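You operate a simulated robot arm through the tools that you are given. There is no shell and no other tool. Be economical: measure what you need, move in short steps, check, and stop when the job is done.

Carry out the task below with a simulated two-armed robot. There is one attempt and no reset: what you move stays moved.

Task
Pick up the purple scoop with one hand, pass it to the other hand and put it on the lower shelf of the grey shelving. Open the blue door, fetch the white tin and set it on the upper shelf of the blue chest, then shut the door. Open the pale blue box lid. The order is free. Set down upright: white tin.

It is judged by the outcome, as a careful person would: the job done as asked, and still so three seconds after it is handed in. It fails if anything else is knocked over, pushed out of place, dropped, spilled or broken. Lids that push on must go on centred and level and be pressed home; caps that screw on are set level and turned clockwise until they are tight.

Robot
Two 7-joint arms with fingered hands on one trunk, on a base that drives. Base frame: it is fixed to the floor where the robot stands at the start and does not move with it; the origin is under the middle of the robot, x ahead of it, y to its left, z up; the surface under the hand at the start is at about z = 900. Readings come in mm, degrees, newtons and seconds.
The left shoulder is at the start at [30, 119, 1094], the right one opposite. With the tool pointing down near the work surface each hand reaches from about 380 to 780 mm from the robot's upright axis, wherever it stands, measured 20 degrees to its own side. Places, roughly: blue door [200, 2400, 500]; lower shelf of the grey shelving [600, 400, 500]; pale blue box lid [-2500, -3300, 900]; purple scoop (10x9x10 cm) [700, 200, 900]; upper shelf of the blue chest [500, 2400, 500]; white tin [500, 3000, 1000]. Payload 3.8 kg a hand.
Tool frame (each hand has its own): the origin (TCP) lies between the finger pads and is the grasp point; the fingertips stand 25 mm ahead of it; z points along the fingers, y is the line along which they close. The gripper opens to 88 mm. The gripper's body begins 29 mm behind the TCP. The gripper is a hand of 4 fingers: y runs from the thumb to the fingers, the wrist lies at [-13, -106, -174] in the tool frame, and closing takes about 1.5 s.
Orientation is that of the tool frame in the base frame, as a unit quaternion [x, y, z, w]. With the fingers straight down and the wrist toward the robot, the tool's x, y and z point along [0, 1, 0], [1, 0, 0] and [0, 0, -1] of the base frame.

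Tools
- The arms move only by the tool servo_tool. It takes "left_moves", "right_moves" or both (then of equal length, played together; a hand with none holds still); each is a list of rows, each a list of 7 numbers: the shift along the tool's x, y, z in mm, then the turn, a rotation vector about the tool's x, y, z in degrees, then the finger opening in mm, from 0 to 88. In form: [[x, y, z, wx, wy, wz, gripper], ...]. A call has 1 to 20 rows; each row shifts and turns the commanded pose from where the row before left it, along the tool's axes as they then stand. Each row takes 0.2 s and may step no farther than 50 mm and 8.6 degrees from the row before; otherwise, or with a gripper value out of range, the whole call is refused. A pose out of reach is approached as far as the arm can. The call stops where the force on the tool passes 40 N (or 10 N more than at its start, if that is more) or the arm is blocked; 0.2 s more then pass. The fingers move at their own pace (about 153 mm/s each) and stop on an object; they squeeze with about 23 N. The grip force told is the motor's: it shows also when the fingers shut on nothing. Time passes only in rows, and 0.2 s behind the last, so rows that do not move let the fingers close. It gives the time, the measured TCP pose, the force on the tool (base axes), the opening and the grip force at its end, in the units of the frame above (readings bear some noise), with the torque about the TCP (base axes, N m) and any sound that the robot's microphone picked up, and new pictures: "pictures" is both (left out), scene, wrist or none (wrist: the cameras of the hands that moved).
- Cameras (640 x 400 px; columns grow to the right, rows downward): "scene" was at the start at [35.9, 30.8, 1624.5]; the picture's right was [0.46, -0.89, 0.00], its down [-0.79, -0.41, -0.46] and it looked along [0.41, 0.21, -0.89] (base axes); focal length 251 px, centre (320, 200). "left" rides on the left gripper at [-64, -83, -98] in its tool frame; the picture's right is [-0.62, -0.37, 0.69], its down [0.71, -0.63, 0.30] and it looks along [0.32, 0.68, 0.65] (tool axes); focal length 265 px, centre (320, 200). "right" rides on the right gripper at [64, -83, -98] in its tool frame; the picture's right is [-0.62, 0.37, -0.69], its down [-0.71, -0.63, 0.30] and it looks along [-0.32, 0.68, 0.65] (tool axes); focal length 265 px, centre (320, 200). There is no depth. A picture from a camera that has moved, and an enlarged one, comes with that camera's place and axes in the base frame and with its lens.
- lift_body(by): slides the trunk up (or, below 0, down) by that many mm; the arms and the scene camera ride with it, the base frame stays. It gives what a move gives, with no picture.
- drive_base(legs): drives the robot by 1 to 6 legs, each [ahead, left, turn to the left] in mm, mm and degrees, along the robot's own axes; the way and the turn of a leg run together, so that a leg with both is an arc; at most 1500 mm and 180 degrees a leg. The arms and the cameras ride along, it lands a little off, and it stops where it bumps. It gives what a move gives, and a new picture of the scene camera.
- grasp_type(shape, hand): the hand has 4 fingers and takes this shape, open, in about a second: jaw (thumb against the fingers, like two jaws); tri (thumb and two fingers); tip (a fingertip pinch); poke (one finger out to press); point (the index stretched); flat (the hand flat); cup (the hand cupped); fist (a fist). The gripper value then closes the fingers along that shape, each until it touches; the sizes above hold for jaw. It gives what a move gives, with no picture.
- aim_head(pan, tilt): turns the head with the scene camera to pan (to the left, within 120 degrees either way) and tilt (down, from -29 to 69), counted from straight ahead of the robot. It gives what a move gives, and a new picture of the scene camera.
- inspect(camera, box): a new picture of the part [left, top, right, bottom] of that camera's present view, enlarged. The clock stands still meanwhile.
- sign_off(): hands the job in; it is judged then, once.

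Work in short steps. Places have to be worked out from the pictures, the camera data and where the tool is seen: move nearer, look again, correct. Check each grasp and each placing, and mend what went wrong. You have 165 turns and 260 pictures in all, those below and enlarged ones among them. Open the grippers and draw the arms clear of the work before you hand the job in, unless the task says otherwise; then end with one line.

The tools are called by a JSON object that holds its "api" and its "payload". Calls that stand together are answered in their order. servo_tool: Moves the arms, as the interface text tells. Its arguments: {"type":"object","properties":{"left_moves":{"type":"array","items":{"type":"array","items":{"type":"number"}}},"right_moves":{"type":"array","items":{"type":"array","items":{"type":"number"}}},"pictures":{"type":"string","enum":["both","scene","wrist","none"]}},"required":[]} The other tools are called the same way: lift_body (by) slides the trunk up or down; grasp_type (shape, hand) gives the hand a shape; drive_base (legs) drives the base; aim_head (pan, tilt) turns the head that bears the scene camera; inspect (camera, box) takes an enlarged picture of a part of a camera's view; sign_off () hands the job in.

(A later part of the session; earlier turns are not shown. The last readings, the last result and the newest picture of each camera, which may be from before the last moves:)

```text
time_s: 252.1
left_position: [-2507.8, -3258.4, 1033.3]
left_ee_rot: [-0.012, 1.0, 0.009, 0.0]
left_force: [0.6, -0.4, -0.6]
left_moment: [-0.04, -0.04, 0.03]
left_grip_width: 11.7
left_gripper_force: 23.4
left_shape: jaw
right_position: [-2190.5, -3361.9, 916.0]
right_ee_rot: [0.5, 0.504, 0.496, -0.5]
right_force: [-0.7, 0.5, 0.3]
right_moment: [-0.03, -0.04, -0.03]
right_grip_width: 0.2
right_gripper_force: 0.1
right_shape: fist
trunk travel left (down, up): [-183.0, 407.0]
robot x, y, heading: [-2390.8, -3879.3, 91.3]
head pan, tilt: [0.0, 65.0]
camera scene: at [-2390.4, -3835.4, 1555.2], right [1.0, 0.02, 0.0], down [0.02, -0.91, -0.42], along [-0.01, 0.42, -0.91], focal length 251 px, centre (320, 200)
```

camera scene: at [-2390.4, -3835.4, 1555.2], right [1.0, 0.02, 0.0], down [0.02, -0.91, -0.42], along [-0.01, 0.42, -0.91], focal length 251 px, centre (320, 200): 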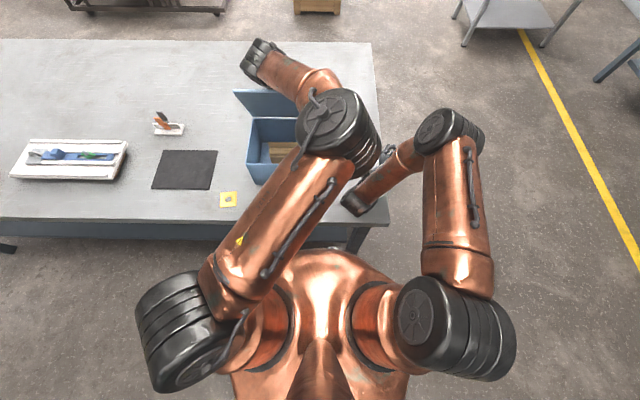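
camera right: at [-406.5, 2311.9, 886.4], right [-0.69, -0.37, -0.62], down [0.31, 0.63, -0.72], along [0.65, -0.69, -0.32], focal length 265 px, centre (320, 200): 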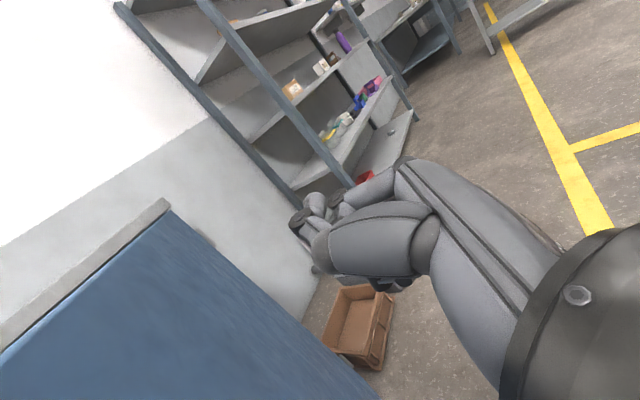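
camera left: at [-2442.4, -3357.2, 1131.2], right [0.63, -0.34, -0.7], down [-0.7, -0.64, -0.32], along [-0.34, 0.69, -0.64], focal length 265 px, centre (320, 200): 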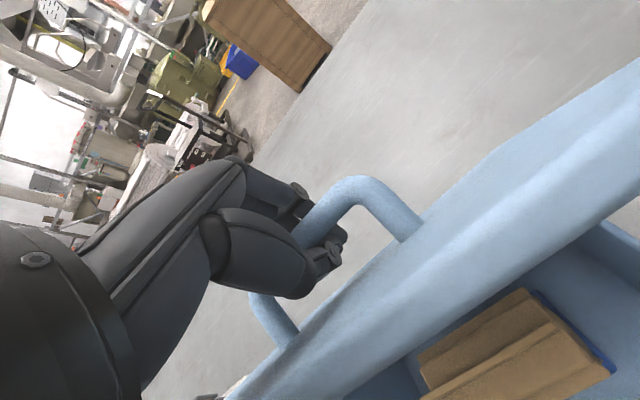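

Free of contact still. Another 20 mm, twice, checking for bumps.

{"api": "drive_base", "payload": {"legs": [[20, 0, 0]]}}

{"api": "drive_base", "payload": {"legs": [[20, 0, 0]]}}

{"api": "inspect", "payload": {"camera": "left", "box": [0, 0, 640, 400]}}

```text
time_s: 252.9
left_position: [-2508.4, -3239.2, 1034.8]
left_ee_rot: [-0.011, 1.0, 0.009, 0.0]
left_force: [-0.2, -8.1, 7.3]
left_moment: [-0.89, 0.03, -0.11]
left_grip_width: 13.3
left_gripper_force: 23.3
left_shape: jaw
right_position: [-2188.3, -3341.6, 914.4]
right_ee_rot: [0.5, 0.504, 0.495, -0.501]
right_force: [0.4, 0.5, -0.4]
right_moment: [0.02, 0.0, 0.02]
right_grip_width: 0.1
right_gripper_force: 0.1
right_shape: fist
trunk travel left (down, up): [-183.0, 407.0]
robot x, y, heading: [-2392.6, -3859.1, 90.9]
head pan, tilt: [0.0, 65.0]
camera scene: at [-2390.1, -3816.0, 1555.2], right [1.0, 0.02, 0.0], down [0.02, -0.91, -0.42], along [-0.01, 0.42, -0.91], focal length 251 px, centre (320, 200)
```

scene: 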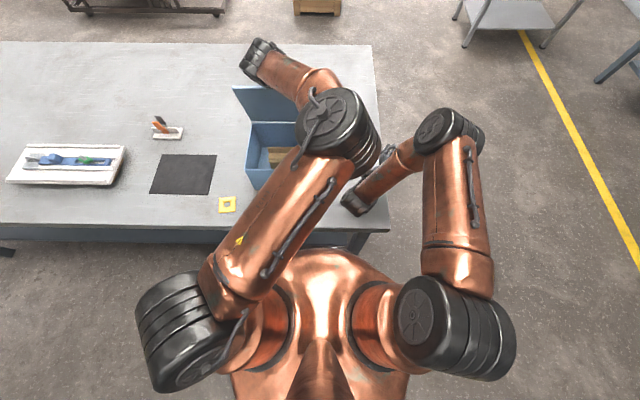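

```text
time_s: 253.8
left_position: [-2508.5, -3221.4, 1036.2]
left_ee_rot: [-0.009, 1.0, 0.007, -0.001]
left_force: [1.3, -10.0, 4.2]
left_moment: [-1.2, 0.21, -0.08]
left_grip_width: 16.8
left_gripper_force: 23.2
left_shape: jaw
right_position: [-2189.1, -3323.5, 916.3]
right_ee_rot: [0.499, 0.503, 0.497, -0.501]
right_force: [0.7, 0.0, -0.1]
right_moment: [-0.01, -0.01, 0.05]
right_grip_width: 0.2
right_gripper_force: 0.1
right_shape: fist
trunk travel left (down, up): [-183.0, 407.0]
robot x, y, heading: [-2384.9, -3836.4, 91.3]
head pan, tilt: [0.0, 65.0]
stopped in leg 1: the robot was blocked; the commanded pose is now the measured one
camera scene: at [-2390.7, -3797.8, 1555.2], right [1.0, 0.02, 0.0], down [0.02, -0.91, -0.42], along [-0.01, 0.42, -0.91], focal length 251 px, centre (320, 200)
```

scene: 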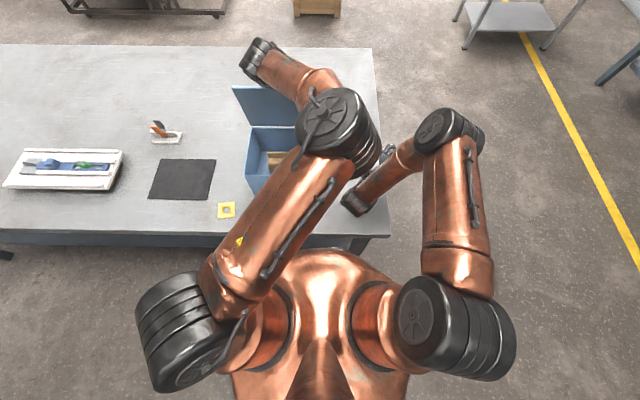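

```text
1.00 times, centred on (320, 200) of left (not enlarged: the box is as wide or as high as the picture)
camera zoom: at [-2443.6, -3305.5, 1133.5], right [0.63, -0.35, -0.7], down [-0.7, -0.64, -0.31], along [-0.34, 0.69, -0.64], focal length 265 px, centre (320, 200)
```

zoom: 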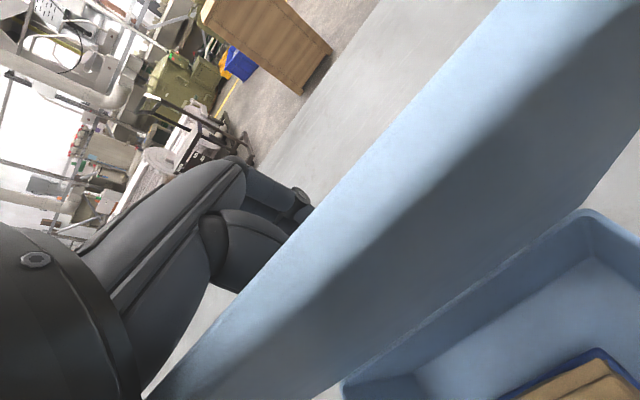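

Lid is near vertical now, and the base has just touched the table. I back off nothing yet; try rolling the left hand to carry the lid past vertical.

{"api": "servo_tool", "payload": {"left_moves": [[0, 0, 0, 5, 0, 0, 0], [0, 0, 0, 5, 0, 0, 0], [0, 0, 0, 5, 0, 0, 0], [0, 0, 0, 5, 0, 0, 0], [0, 0, 0, 0, 0, 0, 0]], "pictures": "wrist"}}

```text
time_s: 254.4
left_position: [-2501.5, -3230.6, 1049.6]
left_ee_rot: [-0.009, 0.998, -0.057, 0.0]
left_force: [-3.3, -4.1, -19.6]
left_moment: [0.03, -0.08, -0.08]
left_grip_width: 12.1
left_gripper_force: 23.3
left_shape: jaw
left hand out of reach, approached as far as the arm can: row 1, 2
right_position: [-2190.7, -3321.3, 915.8]
right_ee_rot: [0.5, 0.504, 0.495, -0.501]
right_force: [0.9, -1.0, -0.3]
right_moment: [-0.05, 0.03, 0.01]
right_grip_width: 0.0
right_gripper_force: 0.1
right_shape: fist
trunk travel left (down, up): [-183.0, 407.0]
robot x, y, heading: [-2385.5, -3836.7, 91.2]
head pan, tilt: [0.0, 65.0]
stopped in row 2 (left hand): the force on the tool passed its limit at 57 N (the readings are from after the stop); the commanded pose is now the measured one
camera left: at [-2436.7, -3301.3, 1156.5], right [0.63, -0.43, -0.65], down [-0.7, -0.68, -0.23], along [-0.34, 0.6, -0.73], focal length 265 px, centre (320, 200)
```

left: 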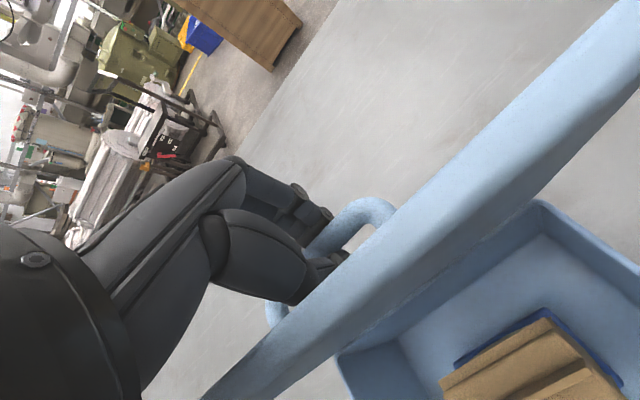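

Too much pull; ease down 8 mm. Then bring the right fist over the open box, under the left arm, to press the lid's inner face.

{"api": "lift_body", "payload": {"by": -8}}

{"api": "servo_tool", "payload": {"right_moves": [[28, 0, -8, 0, 0, 0, 0], [28, 0, -8, 0, 0, 0, 0], [28, 0, 0, 0, 0, 0, 0], [0, -35, 0, 0, 0, 0, 0], [0, -35, 0, 0, 0, 0, 0], [0, -35, 0, 0, 0, 0, 0], [0, 0, 0, 0, 0, 0, 0]], "pictures": "both"}}

```text
time_s: 254.9
left_position: [-2502.3, -3228.9, 1046.0]
left_ee_rot: [-0.009, 0.999, -0.053, 0.0]
left_force: [-3.4, -1.5, -4.9]
left_moment: [-0.01, -0.01, -0.06]
left_grip_width: 12.9
left_gripper_force: 22.6
left_shape: jaw
right_position: [-2190.1, -3321.5, 907.2]
right_ee_rot: [0.499, 0.505, 0.496, -0.5]
right_force: [-0.2, -0.3, -0.5]
right_moment: [0.02, 0.03, -0.02]
right_grip_width: 0.0
right_gripper_force: 0.0
right_shape: fist
trunk travel left (down, up): [-175.0, 415.0]
robot x, y, heading: [-2393.5, -3839.8, 91.2]
head pan, tilt: [0.0, 65.0]
```

```text
time_s: 256.5
left_position: [-2500.8, -3228.9, 1044.1]
left_ee_rot: [-0.009, 0.998, -0.054, 0.0]
left_force: [-4.3, -0.9, -4.7]
left_moment: [0.02, 0.05, -0.09]
left_grip_width: 12.8
left_gripper_force: 23.0
left_shape: jaw
right_position: [-2296.3, -3336.8, 991.4]
right_ee_rot: [0.499, 0.504, 0.497, -0.5]
right_force: [0.1, -0.5, -0.4]
right_moment: [-0.05, 0.01, 0.02]
right_grip_width: 0.1
right_gripper_force: 0.0
right_shape: fist
trunk travel left (down, up): [-175.0, 415.0]
robot x, y, heading: [-2388.8, -3837.1, 91.1]
head pan, tilt: [0.0, 65.0]
camera scene: at [-2391.8, -3794.8, 1547.1], right [1.0, 0.02, 0.0], down [0.02, -0.91, -0.42], along [-0.01, 0.42, -0.91], focal length 251 px, centre (320, 200)
camera right: at [-2380.1, -3435.1, 1056.1], right [0.37, -0.69, -0.61], down [-0.63, 0.29, -0.72], along [0.68, 0.66, -0.33], focal length 265 px, centre (320, 200)
```

scene: 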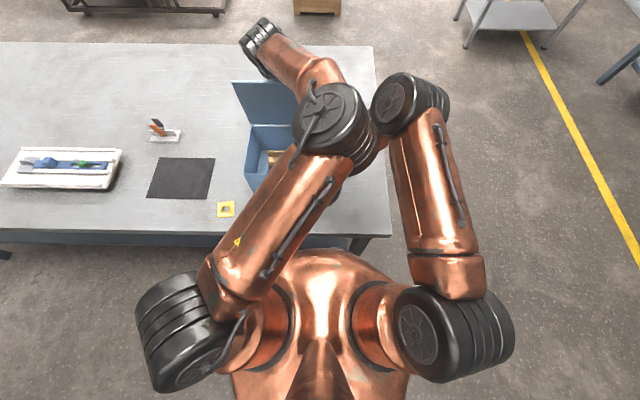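
right: 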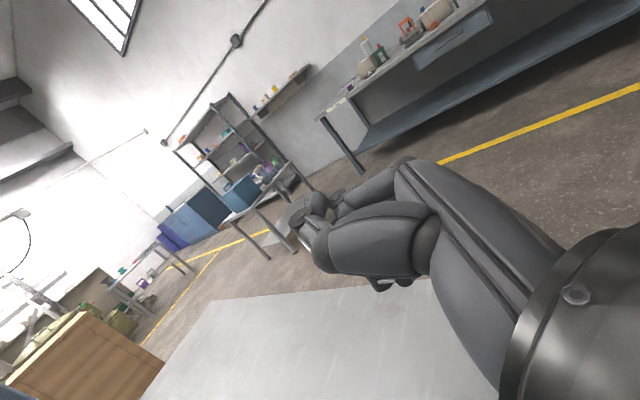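

The arm is near full extension because the shoulder sits low. I raise the trunk while lowering the arm in small interleaved steps, keeping the handle where it is. First move the right hand back away.

{"api": "servo_tool", "payload": {"right_moves": [[0, 35, 0, 0, 0, 0, 0], [0, 35, 0, 0, 0, 0, 0], [0, 35, 0, 0, 0, 0, 0], [0, 0, 0, 0, 0, 0, 0]], "left_moves": [[0, 0, 1, 0, 0, 0, 0], [0, 0, 1, 0, 0, 0, 0], [0, 0, 1, 0, 0, 0, 0], [0, 0, 1, 0, 0, 0, 0]], "pictures": "none"}}

{"api": "lift_body", "payload": {"by": 8}}

{"api": "servo_tool", "payload": {"left_moves": [[0, 0, 4, 0, 0, 0, 0], [0, 0, 4, 0, 0, 0, 0]], "pictures": "none"}}

{"api": "lift_body", "payload": {"by": 8}}

{"api": "servo_tool", "payload": {"left_moves": [[0, 0, 4, 0, 0, 0, 0], [0, 0, 4, 0, 0, 0, 0]], "pictures": "none"}}

```text
time_s: 257.5
left_position: [-2500.0, -3229.7, 1041.7]
left_ee_rot: [-0.007, 0.999, -0.052, 0.001]
left_force: [-0.9, -0.7, -0.7]
left_moment: [0.0, -0.02, -0.05]
left_grip_width: 12.3
left_gripper_force: 23.1
left_shape: jaw
right_position: [-2189.8, -3337.1, 991.8]
right_ee_rot: [0.5, 0.504, 0.496, -0.5]
right_force: [-0.5, 0.0, 0.3]
right_moment: [0.0, 0.02, 0.04]
right_grip_width: 0.2
right_gripper_force: 0.0
right_shape: fist
trunk travel left (down, up): [-175.0, 415.0]
robot x, y, heading: [-2392.3, -3835.0, 90.8]
head pan, tilt: [0.0, 65.0]
```

```text
time_s: 258.1
left_position: [-2500.2, -3230.1, 1045.4]
left_ee_rot: [-0.008, 0.998, -0.058, 0.0]
left_force: [0.9, -7.3, -28.6]
left_moment: [-0.14, -0.09, 0.0]
left_grip_width: 11.4
left_gripper_force: 23.4
left_shape: jaw
right_position: [-2190.4, -3334.9, 999.3]
right_ee_rot: [0.5, 0.505, 0.495, -0.5]
right_force: [-0.3, 1.4, -0.3]
right_moment: [-0.01, 0.04, -0.03]
right_grip_width: 0.0
right_gripper_force: 0.1
right_shape: fist
trunk travel left (down, up): [-183.0, 407.0]
robot x, y, heading: [-2388.7, -3838.7, 91.2]
head pan, tilt: [0.0, 65.0]
```

```text
time_s: 258.7
left_position: [-2500.6, -3228.5, 1043.2]
left_ee_rot: [-0.008, 0.999, -0.05, 0.0]
left_force: [-1.1, -2.3, -10.8]
left_moment: [-0.06, -0.03, 0.01]
left_grip_width: 11.9
left_gripper_force: 22.7
left_shape: jaw
right_position: [-2191.7, -3335.2, 1000.1]
right_ee_rot: [0.5, 0.504, 0.496, -0.5]
right_force: [0.5, -0.3, -0.2]
right_moment: [-0.01, 0.02, 0.01]
right_grip_width: 0.0
right_gripper_force: 0.0
right_shape: fist
trunk travel left (down, up): [-183.0, 407.0]
robot x, y, heading: [-2391.6, -3839.0, 90.8]
head pan, tilt: [0.0, 65.0]
```

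```text
time_s: 259.3
left_position: [-2501.2, -3231.2, 1045.3]
left_ee_rot: [-0.006, 0.998, -0.057, 0.0]
left_force: [-0.8, -7.8, -32.8]
left_moment: [-0.13, -0.12, 0.01]
left_grip_width: 10.8
left_gripper_force: 22.8
left_shape: jaw
right_position: [-2190.4, -3334.3, 1006.3]
right_ee_rot: [0.499, 0.505, 0.495, -0.5]
right_force: [-0.3, 0.0, -0.3]
right_moment: [0.03, 0.0, -0.04]
right_grip_width: 0.4
right_gripper_force: 0.1
right_shape: fist
trunk travel left (down, up): [-191.0, 399.0]
robot x, y, heading: [-2392.4, -3840.2, 91.3]
head pan, tilt: [0.0, 65.0]
```

```text
time_s: 259.9
left_position: [-2500.0, -3231.6, 1043.7]
left_ee_rot: [-0.005, 0.999, -0.049, -0.001]
left_force: [-2.2, -2.6, -11.4]
left_moment: [-0.04, -0.01, 0.0]
left_grip_width: 11.6
left_gripper_force: 23.0
left_shape: jaw
right_position: [-2190.7, -3336.1, 1007.8]
right_ee_rot: [0.499, 0.504, 0.495, -0.502]
right_force: [-0.3, 0.2, 0.5]
right_moment: [-0.01, 0.01, 0.0]
right_grip_width: 0.0
right_gripper_force: 0.0
right_shape: fist
trunk travel left (down, up): [-191.0, 399.0]
robot x, y, heading: [-2388.1, -3836.0, 91.1]
head pan, tilt: [0.0, 65.0]
```

Works. Continue with five more pairs (arm slightly more).

{"api": "servo_tool", "payload": {"left_moves": [[0, 0, 4, 0, 0, 0, 0], [0, 0, 3, 0, 0, 0, 0]], "pictures": "none"}}

{"api": "lift_body", "payload": {"by": 9}}

{"api": "servo_tool", "payload": {"left_moves": [[0, 0, 5, 0, 0, 0, 0], [0, 0, 5, 0, 0, 0, 0]], "pictures": "none"}}

{"api": "lift_body", "payload": {"by": 9}}

{"api": "servo_tool", "payload": {"left_moves": [[0, 0, 5, 0, 0, 0, 0], [0, 0, 5, 0, 0, 0, 0]], "pictures": "none"}}

{"api": "lift_body", "payload": {"by": 9}}

{"api": "servo_tool", "payload": {"left_moves": [[0, 0, 5, 0, 0, 0, 0], [0, 0, 5, 0, 0, 0, 0]], "pictures": "none"}}

{"api": "lift_body", "payload": {"by": 9}}

{"api": "servo_tool", "payload": {"left_moves": [[0, 0, 5, 0, 0, 0, 0], [0, 0, 5, 0, 0, 0, 0]], "pictures": "none"}}

```text
time_s: 260.5
left_position: [-2498.1, -3233.8, 1039.8]
left_ee_rot: [-0.006, 0.999, -0.049, 0.0]
left_force: [-0.3, 0.1, 5.3]
left_moment: [-0.17, 0.09, 0.02]
left_grip_width: 11.7
left_gripper_force: 23.0
left_shape: jaw
right_position: [-2189.1, -3336.3, 1008.0]
right_ee_rot: [0.499, 0.504, 0.496, -0.5]
right_force: [-0.4, 0.7, 0.0]
right_moment: [0.03, 0.04, -0.01]
right_grip_width: 0.0
right_gripper_force: 0.1
right_shape: fist
trunk travel left (down, up): [-191.0, 399.0]
robot x, y, heading: [-2391.7, -3837.4, 91.3]
head pan, tilt: [0.0, 65.0]
```

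```text
time_s: 261.1
left_position: [-2498.2, -3233.6, 1042.1]
left_ee_rot: [-0.006, 0.999, -0.054, 0.0]
left_force: [0.3, -2.8, -12.5]
left_moment: [-0.03, -0.05, 0.0]
left_grip_width: 11.6
left_gripper_force: 23.0
left_shape: jaw
right_position: [-2189.4, -3334.8, 1016.4]
right_ee_rot: [0.5, 0.504, 0.496, -0.501]
right_force: [0.1, -0.8, -0.1]
right_moment: [-0.01, 0.01, -0.01]
right_grip_width: 0.1
right_gripper_force: 0.0
right_shape: fist
trunk travel left (down, up): [-200.0, 390.0]
robot x, y, heading: [-2394.6, -3837.9, 91.1]
head pan, tilt: [0.0, 65.0]
```

```text
time_s: 261.6
left_position: [-2498.2, -3237.0, 1035.5]
left_ee_rot: [-0.007, 0.999, -0.05, -0.002]
left_force: [0.4, -0.7, -0.6]
left_moment: [-0.01, -0.01, -0.02]
left_grip_width: 11.8
left_gripper_force: 23.1
left_shape: jaw
right_position: [-2190.3, -3337.6, 1017.0]
right_ee_rot: [0.499, 0.505, 0.495, -0.501]
right_force: [-0.1, -0.7, -0.1]
right_moment: [0.0, 0.0, -0.01]
right_grip_width: 0.0
right_gripper_force: 0.0
right_shape: fist
trunk travel left (down, up): [-200.0, 390.0]
robot x, y, heading: [-2392.5, -3838.0, 91.1]
head pan, tilt: [0.0, 65.0]
```

```text
time_s: 262.2
left_position: [-2499.2, -3236.8, 1041.2]
left_ee_rot: [-0.007, 0.999, -0.053, -0.002]
left_force: [-0.5, -1.4, -10.7]
left_moment: [0.01, -0.03, -0.01]
left_grip_width: 11.3
left_gripper_force: 22.6
left_shape: jaw
right_position: [-2190.3, -3336.7, 1025.6]
right_ee_rot: [0.499, 0.504, 0.496, -0.5]
right_force: [0.2, -1.2, 0.9]
right_moment: [0.0, -0.03, 0.02]
right_grip_width: 0.0
right_gripper_force: 0.1
right_shape: fist
trunk travel left (down, up): [-209.0, 381.0]
robot x, y, heading: [-2392.8, -3838.6, 91.2]
head pan, tilt: [0.0, 65.0]
```

```text
time_s: 262.8
left_position: [-2497.9, -3238.5, 1036.3]
left_ee_rot: [-0.007, 0.999, -0.049, -0.002]
left_force: [0.1, 0.3, 0.0]
left_moment: [0.0, -0.01, 0.0]
left_grip_width: 11.7
left_gripper_force: 22.9
left_shape: jaw
right_position: [-2190.6, -3337.0, 1025.8]
right_ee_rot: [0.499, 0.504, 0.496, -0.501]
right_force: [0.9, 1.0, -0.2]
right_moment: [-0.01, -0.04, 0.0]
right_grip_width: 0.1
right_gripper_force: 0.2
right_shape: fist
trunk travel left (down, up): [-209.0, 381.0]
robot x, y, heading: [-2388.5, -3838.2, 90.9]
head pan, tilt: [0.0, 65.0]
```

```text
time_s: 263.4
left_position: [-2498.5, -3238.9, 1042.7]
left_ee_rot: [-0.008, 0.999, -0.052, -0.002]
left_force: [0.7, -2.6, -8.5]
left_moment: [-0.02, -0.02, -0.01]
left_grip_width: 11.5
left_gripper_force: 23.0
left_shape: jaw
right_position: [-2190.8, -3335.6, 1034.6]
right_ee_rot: [0.499, 0.505, 0.496, -0.501]
right_force: [-0.5, -0.3, -0.3]
right_moment: [0.03, 0.0, 0.03]
right_grip_width: 0.0
right_gripper_force: 0.0
right_shape: fist
trunk travel left (down, up): [-218.0, 372.0]
robot x, y, heading: [-2389.6, -3838.0, 91.3]
head pan, tilt: [0.0, 65.0]
```

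```text
time_s: 264.0
left_position: [-2495.9, -3241.9, 1033.7]
left_ee_rot: [-0.008, 0.999, -0.049, -0.002]
left_force: [-0.4, 0.3, -0.2]
left_moment: [0.0, 0.02, -0.04]
left_grip_width: 11.7
left_gripper_force: 23.0
left_shape: jaw
right_position: [-2189.9, -3335.7, 1034.7]
right_ee_rot: [0.5, 0.503, 0.496, -0.501]
right_force: [0.4, 0.5, -0.9]
right_moment: [-0.02, 0.0, -0.01]
right_grip_width: 0.0
right_gripper_force: 0.1
right_shape: fist
trunk travel left (down, up): [-218.0, 372.0]
robot x, y, heading: [-2388.6, -3841.9, 91.0]
head pan, tilt: [0.0, 65.0]
```

```text
time_s: 264.6
left_position: [-2496.2, -3242.5, 1042.8]
left_ee_rot: [-0.006, 0.999, -0.052, -0.001]
left_force: [-0.6, -0.9, -5.0]
left_moment: [-0.01, 0.0, -0.04]
left_grip_width: 11.8
left_gripper_force: 22.8
left_shape: jaw
right_position: [-2189.7, -3336.3, 1044.0]
right_ee_rot: [0.499, 0.504, 0.496, -0.501]
right_force: [0.0, 0.4, 0.5]
right_moment: [0.0, 0.0, -0.02]
right_grip_width: 0.2
right_gripper_force: 0.1
right_shape: fist
trunk travel left (down, up): [-227.0, 363.0]
robot x, y, heading: [-2390.3, -3839.2, 91.3]
head pan, tilt: [0.0, 65.0]
```

```text
time_s: 265.2
left_position: [-2495.4, -3245.0, 1034.2]
left_ee_rot: [-0.008, 0.999, -0.05, -0.002]
left_force: [-0.3, 0.2, -0.2]
left_moment: [0.02, 0.01, -0.02]
left_grip_width: 11.8
left_gripper_force: 23.0
left_shape: jaw
right_position: [-2189.6, -3335.7, 1043.8]
right_ee_rot: [0.499, 0.504, 0.496, -0.5]
right_force: [0.0, -0.3, -0.2]
right_moment: [-0.04, 0.02, 0.02]
right_grip_width: 0.2
right_gripper_force: 0.2
right_shape: fist
trunk travel left (down, up): [-227.0, 363.0]
robot x, y, heading: [-2392.8, -3839.9, 91.1]
head pan, tilt: [0.0, 65.0]
```

Shoulder 52 mm higher now. Try extending forward along the arc.

{"api": "servo_tool", "payload": {"left_moves": [[0, 9, 0, 0, 0, 0, 0], [0, 9, 0, 0, 0, 0, 0], [0, 9, 1, 0, 0, 0, 0], [0, 9, 2, 0, 0, 0, 0], [0, 9, 3, 0, 0, 0, 0], [0, 9, 4, 0, 0, 0, 0], [0, 0, 0, 0, 0, 0, 0]], "pictures": "wrist"}}

```text
time_s: 266.8
left_position: [-2476.3, -3234.1, 1037.0]
left_ee_rot: [-0.008, 0.999, -0.049, -0.001]
left_force: [-6.0, -2.2, 9.1]
left_moment: [-0.33, -0.01, -0.11]
left_grip_width: 11.7
left_gripper_force: 23.6
left_shape: jaw
left hand out of reach, approached as far as the arm can: row 1, 2, 3, 4, 5, 6
right_position: [-2191.5, -3337.6, 1045.0]
right_ee_rot: [0.5, 0.504, 0.495, -0.501]
right_force: [-0.3, 0.1, 0.0]
right_moment: [0.01, 0.01, 0.01]
right_grip_width: 0.0
right_gripper_force: 0.0
right_shape: fist
trunk travel left (down, up): [-227.0, 363.0]
robot x, y, heading: [-2391.6, -3838.8, 91.1]
head pan, tilt: [0.0, 65.0]
camera left: at [-2412.4, -3307.2, 1143.3], right [0.62, -0.42, -0.66], down [-0.71, -0.67, -0.24], along [-0.34, 0.61, -0.72], focal length 265 px, centre (320, 200)
```

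left: 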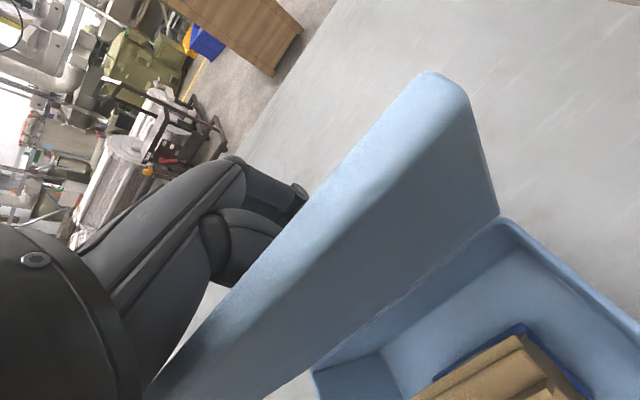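

The lid is now ~86° open. I bring the right hand around the right side with the forearm behind the lid, as a backstop: first forward past it on the right, slightly lower.

{"api": "servo_tool", "payload": {"right_moves": [[-10, 0, 30, 0, 0, 0, 0], [-10, 0, 30, 0, 0, 0, 0], [-10, 0, 30, 0, 0, 0, 0], [0, 0, 30, 0, 0, 0, 0], [0, 0, 27, 0, 0, 0, 0], [0, -30, 0, 0, 0, 0, 0], [0, -30, 0, 0, 0, 0, 0], [0, 0, 0, 0, 0, 0, 0]], "pictures": "both"}}

```text
time_s: 268.6
left_position: [-2476.6, -3234.8, 1035.8]
left_ee_rot: [-0.007, 0.999, -0.051, -0.001]
left_force: [-8.4, -1.9, 10.4]
left_moment: [-0.38, 0.03, -0.15]
left_grip_width: 11.9
left_gripper_force: 22.6
left_shape: jaw
right_position: [-2251.0, -3191.0, 1014.0]
right_ee_rot: [0.499, 0.504, 0.495, -0.501]
right_force: [-0.6, 0.0, 0.6]
right_moment: [-0.02, 0.01, 0.03]
right_grip_width: 0.2
right_gripper_force: 0.0
right_shape: fist
trunk travel left (down, up): [-227.0, 363.0]
robot x, y, heading: [-2391.5, -3835.5, 91.2]
head pan, tilt: [0.0, 65.0]
camera scene: at [-2392.4, -3796.6, 1599.2], right [1.0, 0.02, 0.0], down [0.02, -0.91, -0.42], along [-0.01, 0.42, -0.91], focal length 251 px, centre (320, 200)
camera right: at [-2333.7, -3289.3, 1079.0], right [0.38, -0.69, -0.62], down [-0.63, 0.29, -0.72], along [0.68, 0.66, -0.33], focal length 265 px, centre (320, 200)
```

scene: 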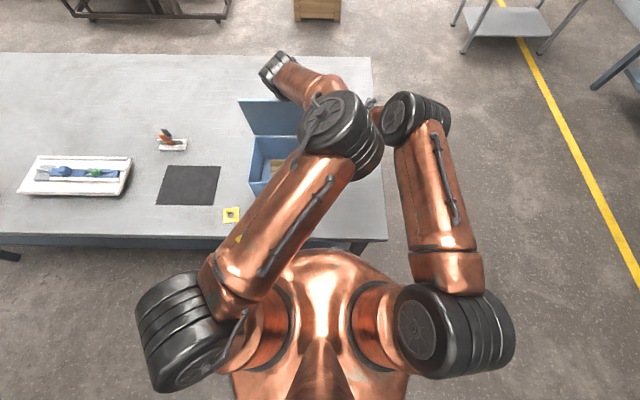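
right: 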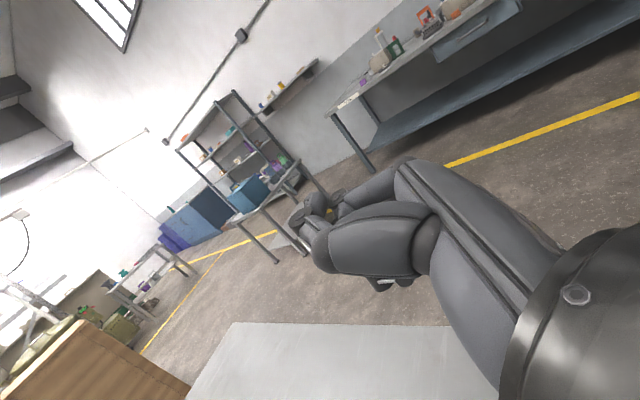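

Continue left 75 mm in small steps; it stops on contact.

{"api": "servo_tool", "payload": {"right_moves": [[0, -15, 0, 0, 0, 0, 0], [0, -15, 0, 0, 0, 0, 0], [0, -15, 0, 0, 0, 0, 0], [0, -15, 0, 0, 0, 0, 0], [0, -15, 0, 0, 0, 0, 0], [0, 0, 0, 0, 0, 0, 0]], "pictures": "scene"}}

{"api": "inspect", "payload": {"camera": "left", "box": [0, 0, 640, 400]}}

```text
time_s: 270.0
left_position: [-2476.6, -3234.9, 1036.3]
left_ee_rot: [-0.008, 0.999, -0.05, -0.002]
left_force: [-9.1, -1.6, 9.9]
left_moment: [-0.35, 0.02, -0.06]
left_grip_width: 11.9
left_gripper_force: 23.2
left_shape: jaw
right_position: [-2327.8, -3191.8, 1015.4]
right_ee_rot: [0.499, 0.503, 0.497, -0.501]
right_force: [-0.2, 0.2, 0.1]
right_moment: [0.03, -0.01, -0.02]
right_grip_width: 0.0
right_gripper_force: 0.0
right_shape: fist
trunk travel left (down, up): [-227.0, 363.0]
robot x, y, heading: [-2384.8, -3836.7, 91.3]
head pan, tilt: [0.0, 65.0]
camera scene: at [-2392.5, -3796.5, 1599.2], right [1.0, 0.02, 0.0], down [0.02, -0.91, -0.42], along [-0.01, 0.42, -0.91], focal length 251 px, centre (320, 200)
```

scene: 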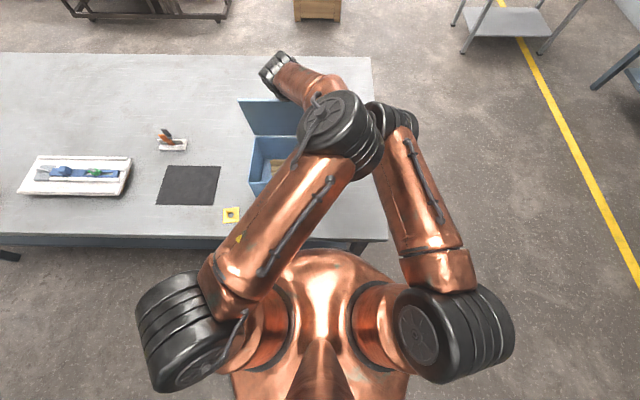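

```text
1.00 times, centred on (320, 200) of left (not enlarged: the box is as wide or as high as the picture)
camera zoom: at [-2412.1, -3307.5, 1142.9], right [0.62, -0.43, -0.65], down [-0.71, -0.67, -0.24], along [-0.34, 0.61, -0.72], focal length 265 px, centre (320, 200)
```

zoom: 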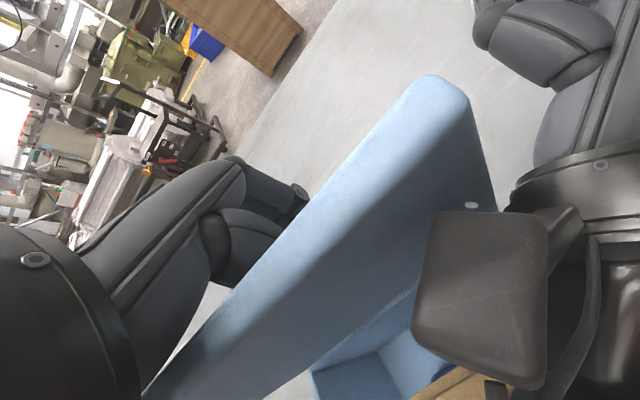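

The right hand/camera block now stands just inside the lid as a backstop. Open the left fingers a little and lift both hands 60 mm to free the bar.

{"api": "servo_tool", "payload": {"left_moves": [[0, 0, 0, 0, 0, 0, 34], [0, 0, 0, 0, 0, 0, 34], [0, 0, 0, 0, 0, 0, 34]], "pictures": "none"}}

{"api": "lift_body", "payload": {"by": 40}}

{"api": "inspect", "payload": {"camera": "left", "box": [0, 0, 640, 400]}}

```text
time_s: 270.8
left_position: [-2475.9, -3233.4, 1035.0]
left_ee_rot: [-0.007, 0.999, -0.05, -0.001]
left_force: [-4.9, 6.6, -1.6]
left_moment: [0.05, 0.03, -0.13]
left_grip_width: 30.6
left_gripper_force: 0.0
left_shape: jaw
right_position: [-2326.6, -3192.1, 1014.1]
right_ee_rot: [0.499, 0.505, 0.496, -0.501]
right_force: [-0.3, -3.7, 0.2]
right_moment: [0.28, -0.05, 0.3]
right_grip_width: 0.0
right_gripper_force: 0.1
right_shape: fist
trunk travel left (down, up): [-227.0, 363.0]
robot x, y, heading: [-2391.8, -3839.9, 90.8]
head pan, tilt: [0.0, 65.0]
```

```text
time_s: 271.6
left_position: [-2474.7, -3233.5, 1076.2]
left_ee_rot: [-0.007, 0.999, -0.051, -0.001]
left_force: [-0.2, 0.5, 0.4]
left_moment: [-0.01, -0.01, -0.02]
left_grip_width: 33.1
left_gripper_force: 0.0
left_shape: jaw
right_position: [-2325.8, -3191.8, 1053.1]
right_ee_rot: [0.501, 0.503, 0.495, -0.5]
right_force: [2.2, -0.2, 1.3]
right_moment: [-0.1, 0.05, 0.28]
right_grip_width: 0.0
right_gripper_force: 0.1
right_shape: fist
trunk travel left (down, up): [-267.0, 323.0]
robot x, y, heading: [-2390.0, -3833.3, 90.9]
head pan, tilt: [0.0, 65.0]
```

```text
1.00 times, centred on (320, 200) of left (not enlarged: the box is as wide or as high as the picture)
camera zoom: at [-2410.2, -3306.7, 1182.3], right [0.62, -0.43, -0.65], down [-0.71, -0.67, -0.24], along [-0.34, 0.61, -0.72], focal length 265 px, centre (320, 200)
```

zoom: 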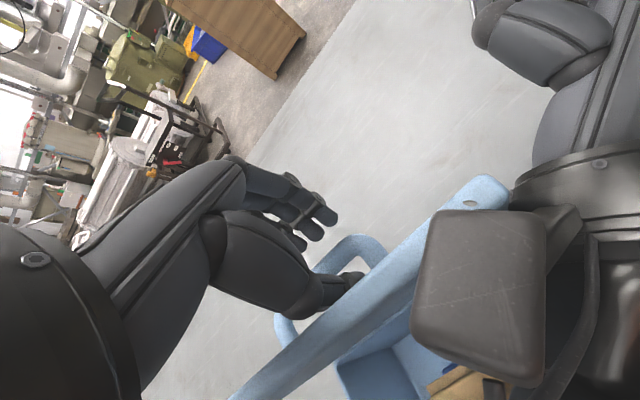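

The lid rests against the right hand. Lift 25 mm more to clear the left thumb, then draw the left hand up.

{"api": "servo_tool", "payload": {"left_moves": [[0, 0, -12, 0, 0, 0, 34], [0, 0, -12, 0, 0, 0, 34], [0, 0, -12, 0, 0, 0, 34], [0, 0, -12, 0, 0, 0, 34], [0, 0, 0, 0, 0, 0, 34]], "pictures": "wrist"}}

```text
time_s: 272.8
left_position: [-2476.5, -3229.3, 1124.5]
left_ee_rot: [-0.007, 0.999, -0.051, -0.002]
left_force: [0.4, 0.1, -0.2]
left_moment: [0.03, -0.01, -0.03]
left_grip_width: 33.6
left_gripper_force: 0.1
left_shape: jaw
right_position: [-2327.1, -3190.1, 1055.3]
right_ee_rot: [0.5, 0.504, 0.496, -0.5]
right_force: [2.2, -0.4, 0.3]
right_moment: [0.05, -0.07, 0.22]
right_grip_width: 0.0
right_gripper_force: 0.0
right_shape: fist
trunk travel left (down, up): [-267.0, 323.0]
robot x, y, heading: [-2391.9, -3834.2, 91.2]
head pan, tilt: [0.0, 65.0]
camera left: at [-2410.8, -3301.5, 1230.0], right [0.62, -0.43, -0.65], down [-0.71, -0.67, -0.24], along [-0.34, 0.61, -0.72], focal length 265 px, centre (320, 200)
```

left: 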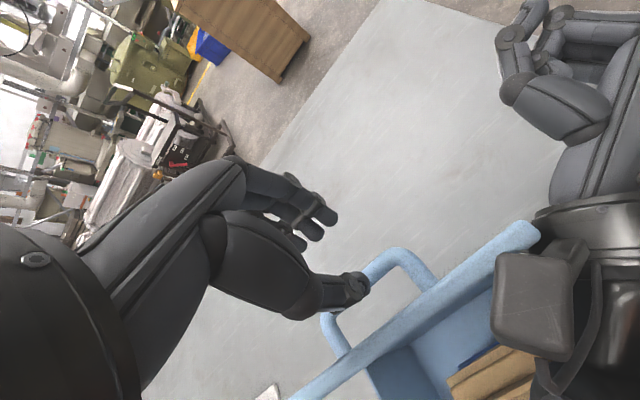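

Left is clear. Raise it a bit more, lower the right hand 35 mm and push forward (+y) to tip the lid over.

{"api": "servo_tool", "payload": {"left_moves": [[0, 0, -10, 0, 0, 0, 34], [0, 0, -10, 0, 0, 0, 34], [0, 0, -10, 0, 0, 0, 34], [0, 0, 0, 0, 0, 0, 34], [0, 0, 0, 0, 0, 0, 34], [0, 0, 0, 0, 0, 0, 34], [0, 0, 0, 0, 0, 0, 34], [0, 0, 0, 0, 0, 0, 34], [0, 0, 0, 0, 0, 0, 34]], "right_moves": [[-12, 0, 0, 0, 0, 0, 0], [-12, 0, 0, 0, 0, 0, 0], [-11, 0, 0, 0, 0, 0, 0], [0, 0, 10, 0, 0, 0, 0], [0, 0, 10, 0, 0, 0, 0], [0, 0, 10, 0, 0, 0, 0], [0, 0, 10, 0, 0, 0, 0], [0, 0, 10, 0, 0, 0, 0], [0, 0, 0, 0, 0, 0, 0]], "pictures": "both"}}

{"api": "inspect", "payload": {"camera": "left", "box": [0, 0, 640, 400]}}

```text
time_s: 274.4
left_position: [-2472.1, -3228.8, 1156.0]
left_ee_rot: [-0.006, 0.999, -0.049, -0.002]
left_force: [-0.2, 0.7, -0.9]
left_moment: [0.02, 0.02, 0.0]
left_grip_width: 33.7
left_gripper_force: 0.0
left_shape: jaw
right_position: [-2322.1, -3162.7, 1015.8]
right_ee_rot: [0.502, 0.505, 0.497, -0.496]
right_force: [13.1, -21.9, 7.7]
right_moment: [-0.99, 0.51, 2.98]
right_grip_width: 0.0
right_gripper_force: 0.0
right_shape: fist
trunk travel left (down, up): [-267.0, 323.0]
robot x, y, heading: [-2390.4, -3839.7, 91.1]
head pan, tilt: [0.0, 65.0]
stopped in row 7 (right hand): the force on the tool passed its limit at 50 N (the readings are from after the stop); the commanded pose is now the measured one
camera scene: at [-2388.5, -3800.5, 1639.4], right [1.0, 0.02, 0.0], down [0.01, -0.91, -0.42], along [-0.01, 0.42, -0.91], focal length 251 px, centre (320, 200)
camera right: at [-2405.1, -3259.3, 1081.5], right [0.37, -0.7, -0.61], down [-0.63, 0.29, -0.72], along [0.68, 0.65, -0.33], focal length 265 px, centre (320, 200)
camera left: at [-2407.5, -3303.2, 1261.3], right [0.62, -0.43, -0.66], down [-0.71, -0.67, -0.24], along [-0.33, 0.61, -0.72], focal length 265 px, centre (320, 200)
```

scene: 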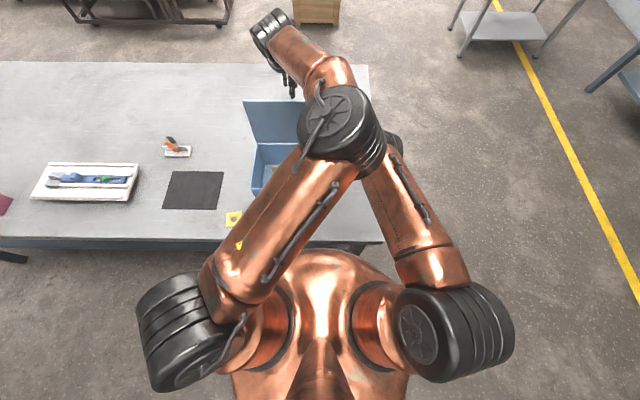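
right: 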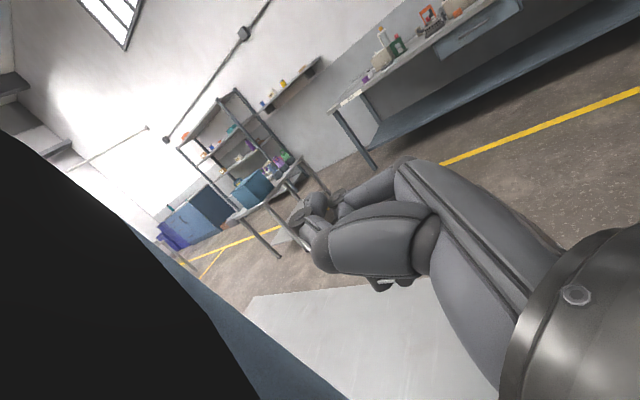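
left: 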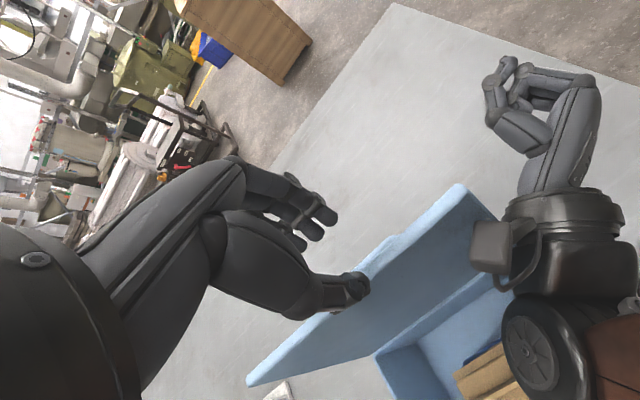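

```text
1.00 times, centred on (320, 200) of left (not enlarged: the box is as wide or as high as the picture)
camera zoom: at [-2407.5, -3303.2, 1261.3], right [0.62, -0.43, -0.66], down [-0.71, -0.67, -0.24], along [-0.33, 0.61, -0.72], focal length 265 px, centre (320, 200)
```

zoom: 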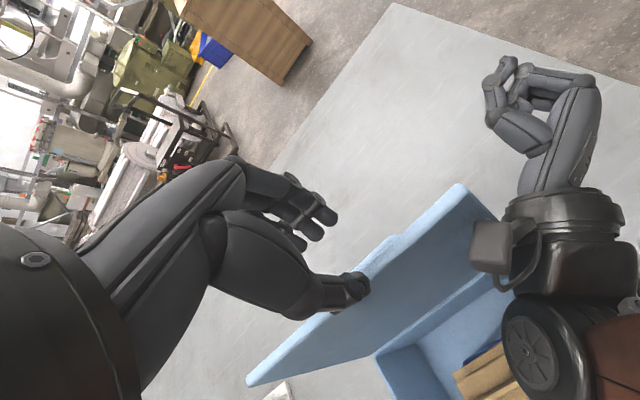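

The lid appears at or just past vertical and met a firm stop. Ease the right hand back 25 mm and see whether the lid stays.

{"api": "servo_tool", "payload": {"right_moves": [[0, 0, -8, 0, 0, 0, 0], [0, 0, -8, 0, 0, 0, 0], [0, 0, -8, 0, 0, 0, 0], [0, 0, 0, 0, 0, 0, 0]], "pictures": "none"}}

{"api": "inspect", "payload": {"camera": "left", "box": [0, 0, 640, 400]}}

```text
time_s: 275.4
left_position: [-2475.3, -3226.5, 1154.7]
left_ee_rot: [-0.007, 0.999, -0.05, -0.001]
left_force: [0.6, 0.8, 0.5]
left_moment: [-0.02, -0.01, -0.01]
left_grip_width: 33.9
left_gripper_force: 0.0
left_shape: jaw
right_position: [-2324.4, -3183.8, 1014.4]
right_ee_rot: [0.501, 0.507, 0.495, -0.497]
right_force: [0.8, -0.1, -0.4]
right_moment: [0.0, 0.03, -0.01]
right_grip_width: 0.2
right_gripper_force: 0.0
right_shape: fist
trunk travel left (down, up): [-267.0, 323.0]
robot x, y, heading: [-2387.4, -3838.1, 90.9]
head pan, tilt: [0.0, 65.0]
```

```text
1.00 times, centred on (320, 200) of left (not enlarged: the box is as wide or as high as the picture)
camera zoom: at [-2410.3, -3299.7, 1259.7], right [0.62, -0.43, -0.65], down [-0.71, -0.67, -0.24], along [-0.33, 0.61, -0.72], focal length 265 px, centre (320, 200)
```

zoom: 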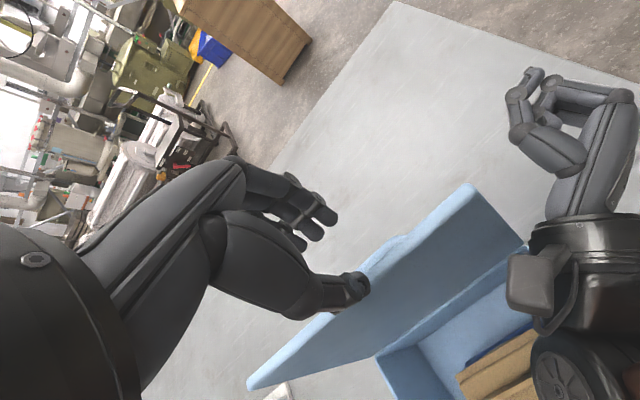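

The lid stays put with the right hand off it. Now raise the left hand clear, and move the right hand out to the right.

{"api": "servo_tool", "payload": {"left_moves": [[0, 0, -20, 0, 0, 0, 34], [0, 0, -20, 0, 0, 0, 34], [0, 0, -20, 0, 0, 0, 34], [0, 0, 0, 0, 0, 0, 34], [0, 0, 0, 0, 0, 0, 34], [0, 0, 0, 0, 0, 0, 34]], "right_moves": [[0, 20, -10, 0, 0, 0, 0], [0, 30, 0, 0, 0, 0, 0], [0, 30, 0, 0, 0, 0, 0], [0, 30, 0, 0, 0, 0, 0], [0, 20, 0, 0, 0, 0, 0], [0, 0, 0, 0, 0, 0, 0]], "pictures": "both"}}

```text
time_s: 276.8
left_position: [-2475.7, -3222.0, 1212.9]
left_ee_rot: [-0.007, 0.999, -0.05, -0.001]
left_force: [-0.8, -0.2, -0.1]
left_moment: [0.02, 0.03, 0.03]
left_grip_width: 33.6
left_gripper_force: 0.0
left_shape: jaw
right_position: [-2195.7, -3191.6, 1014.7]
right_ee_rot: [0.502, 0.506, 0.496, -0.497]
right_force: [-0.2, -0.6, 0.1]
right_moment: [0.0, -0.02, 0.04]
right_grip_width: 0.1
right_gripper_force: 0.1
right_shape: fist
trunk travel left (down, up): [-267.0, 323.0]
robot x, y, heading: [-2391.1, -3840.0, 91.1]
head pan, tilt: [0.0, 65.0]
camera scene: at [-2391.1, -3795.7, 1639.1], right [1.0, 0.02, 0.0], down [0.02, -0.91, -0.42], along [-0.01, 0.42, -0.91], focal length 251 px, centre (320, 200)
camera right: at [-2278.9, -3289.6, 1080.3], right [0.37, -0.7, -0.61], down [-0.63, 0.29, -0.72], along [0.68, 0.65, -0.33], focal length 265 px, centre (320, 200)
camera left: at [-2410.5, -3294.4, 1318.7], right [0.62, -0.43, -0.65], down [-0.71, -0.67, -0.24], along [-0.33, 0.61, -0.72], focal length 265 px, centre (320, 200)
```

scene: 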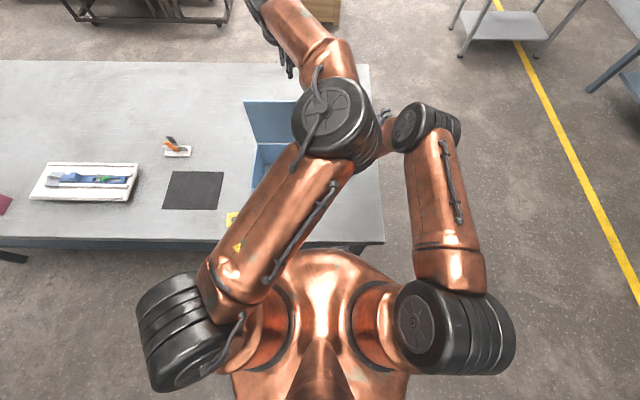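
right: 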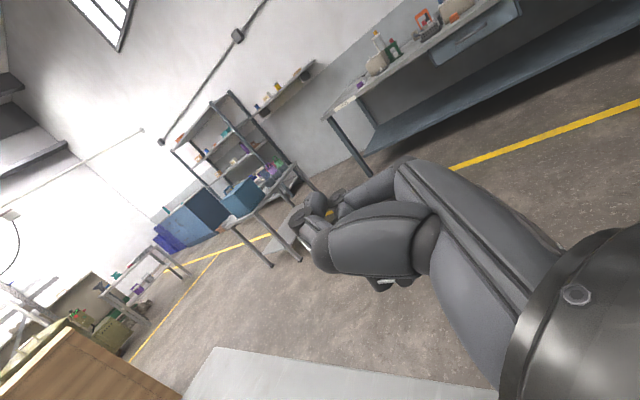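
left: 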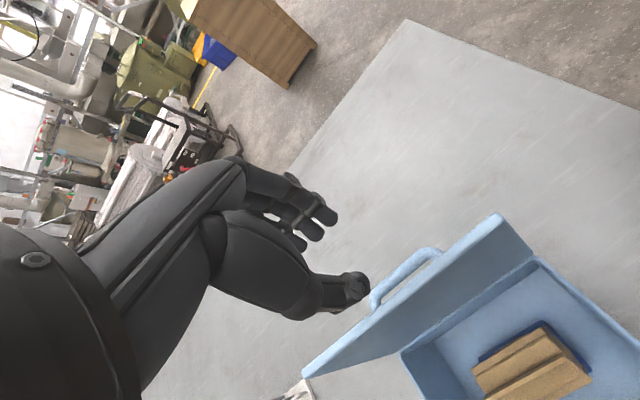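

The lid stands open by itself. Raise a little and drive straight back, then verify.

{"api": "lift_body", "payload": {"by": 60}}

{"api": "drive_base", "payload": {"legs": [[-250, 0, 0]]}}

{"api": "grasp_type", "payload": {"shape": "jaw", "hand": "right"}}

{"api": "servo_tool", "payload": {"left_moves": [[0, -30, 0, 0, 0, 0, 88], [10, -30, 0, 0, 0, 0, 88], [20, -30, 0, 0, 0, 0, 88], [20, -20, 0, 0, 0, 0, 88], [20, 0, 0, 0, 0, 0, 88], [20, 0, 0, 0, 0, 0, 88]], "right_moves": [[0, 0, 0, 0, 0, 0, 88], [0, 0, 0, 0, 0, 0, 88], [0, 0, 0, 0, 0, 0, 88], [0, 0, 0, 0, 0, 0, 88], [0, 0, 0, 0, 0, 0, 88], [0, 0, 0, 0, 0, 0, 88]], "pictures": "scene"}}

{"api": "aim_head", "payload": {"pan": 5, "tilt": 45}}

```text
time_s: 277.8
left_position: [-2473.7, -3221.9, 1271.7]
left_ee_rot: [-0.007, 0.999, -0.05, -0.001]
left_force: [-0.3, 0.3, 0.3]
left_moment: [0.02, -0.04, 0.01]
left_grip_width: 33.9
left_gripper_force: 0.0
left_shape: jaw
right_position: [-2196.1, -3192.2, 1074.3]
right_ee_rot: [0.502, 0.505, 0.496, -0.497]
right_force: [-0.5, 0.5, -1.1]
right_moment: [-0.03, 0.01, 0.03]
right_grip_width: 0.1
right_gripper_force: 0.1
right_shape: fist
trunk travel left (down, up): [-327.0, 263.0]
robot x, y, heading: [-2389.6, -3836.8, 91.0]
head pan, tilt: [0.0, 65.0]
```

```text
time_s: 279.6
left_position: [-2471.0, -3471.5, 1272.8]
left_ee_rot: [-0.007, 0.999, -0.05, -0.002]
left_force: [0.0, 0.4, -0.2]
left_moment: [0.03, 0.01, -0.03]
left_grip_width: 33.6
left_gripper_force: 0.1
left_shape: jaw
right_position: [-2192.6, -3443.0, 1074.1]
right_ee_rot: [0.501, 0.507, 0.495, -0.496]
right_force: [0.1, -0.6, 1.0]
right_moment: [0.03, -0.01, 0.02]
right_grip_width: 0.2
right_gripper_force: 0.0
right_shape: fist
trunk travel left (down, up): [-327.0, 263.0]
robot x, y, heading: [-2381.9, -4089.2, 91.2]
head pan, tilt: [0.0, 65.0]
camera scene: at [-2386.2, -4046.8, 1699.1], right [1.0, 0.02, 0.0], down [0.02, -0.91, -0.42], along [-0.01, 0.42, -0.91], focal length 251 px, centre (320, 200)
```

scene: 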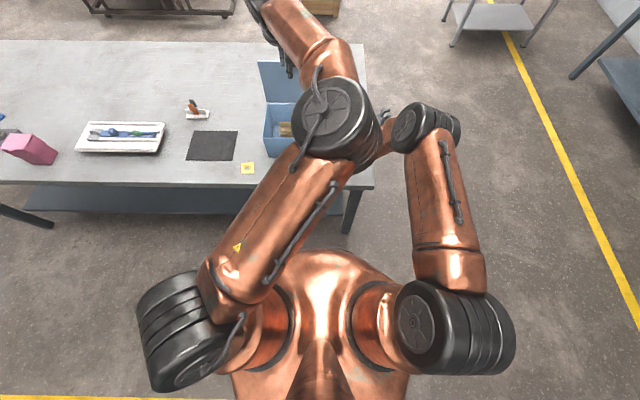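

```text
time_s: 280.5
left_position: [-2470.5, -3471.8, 1272.8]
left_ee_rot: [-0.007, 0.999, -0.051, -0.001]
left_force: [0.5, -0.3, 0.4]
left_moment: [-0.03, -0.02, 0.01]
left_grip_width: 33.8
left_gripper_force: 0.0
left_shape: jaw
right_position: [-2191.9, -3441.5, 1073.8]
right_ee_rot: [0.502, 0.506, 0.495, -0.498]
right_force: [-0.3, -0.4, -0.5]
right_moment: [0.01, 0.01, 0.01]
right_grip_width: 87.3
right_gripper_force: 0.0
right_shape: jaw
trunk travel left (down, up): [-327.0, 263.0]
robot x, y, heading: [-2385.3, -4089.5, 91.2]
head pan, tilt: [0.0, 65.0]
```

```text
time_s: 281.9
left_position: [-2559.1, -3581.3, 1283.2]
left_ee_rot: [-0.007, 0.999, -0.051, -0.001]
left_force: [-0.3, 0.3, -0.6]
left_moment: [-0.01, -0.01, 0.0]
left_grip_width: 87.8
left_gripper_force: 0.1
left_shape: jaw
right_position: [-2191.8, -3442.7, 1075.6]
right_ee_rot: [0.501, 0.507, 0.495, -0.497]
right_force: [-0.1, 0.2, 0.5]
right_moment: [0.0, 0.04, 0.0]
right_grip_width: 87.7
right_gripper_force: 0.0
right_shape: jaw
trunk travel left (down, up): [-327.0, 263.0]
robot x, y, heading: [-2385.8, -4087.8, 91.0]
head pan, tilt: [0.0, 65.0]
camera scene: at [-2387.0, -4046.2, 1699.1], right [1.0, 0.02, 0.0], down [0.02, -0.91, -0.42], along [-0.01, 0.42, -0.91], focal length 251 px, centre (320, 200)
```

scene: 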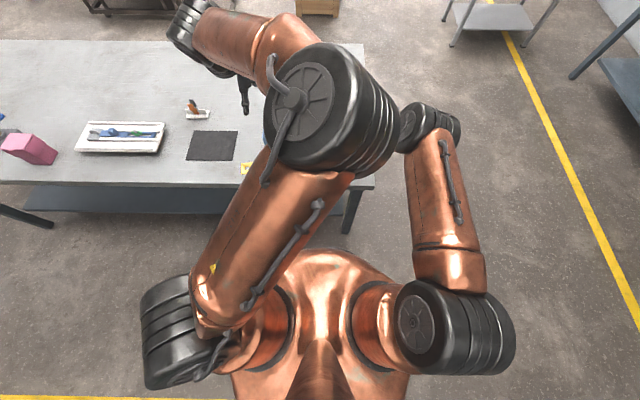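

```text
time_s: 282.7
left_position: [-2559.2, -3581.4, 1284.3]
left_ee_rot: [-0.007, 0.999, -0.05, -0.001]
left_force: [-0.7, 0.3, -1.0]
left_moment: [-0.02, 0.02, 0.0]
left_grip_width: 88.0
left_gripper_force: 0.1
left_shape: jaw
right_position: [-2192.4, -3442.5, 1074.2]
right_ee_rot: [0.501, 0.506, 0.495, -0.497]
right_force: [0.7, 0.1, -0.7]
right_moment: [0.01, -0.01, -0.03]
right_grip_width: 87.7
right_gripper_force: 0.0
right_shape: jaw
trunk travel left (down, up): [-327.0, 263.0]
robot x, y, heading: [-2383.0, -4087.8, 91.2]
head pan, tilt: [5.0, 45.0]
camera scene: at [-2393.7, -4025.8, 1724.1], right [0.99, 0.11, 0.0], down [0.07, -0.7, -0.71], along [-0.07, 0.7, -0.71], focal length 251 px, centre (320, 200)
```

scene: 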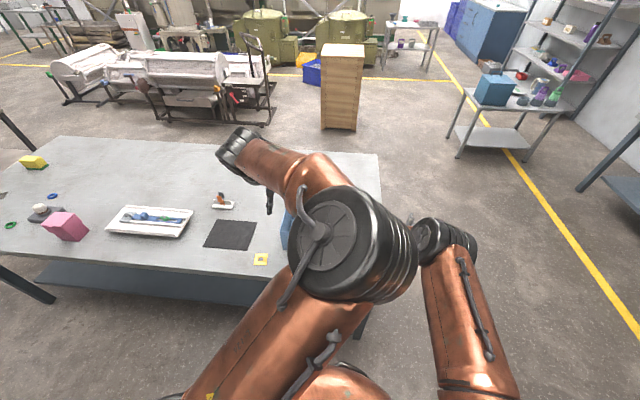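

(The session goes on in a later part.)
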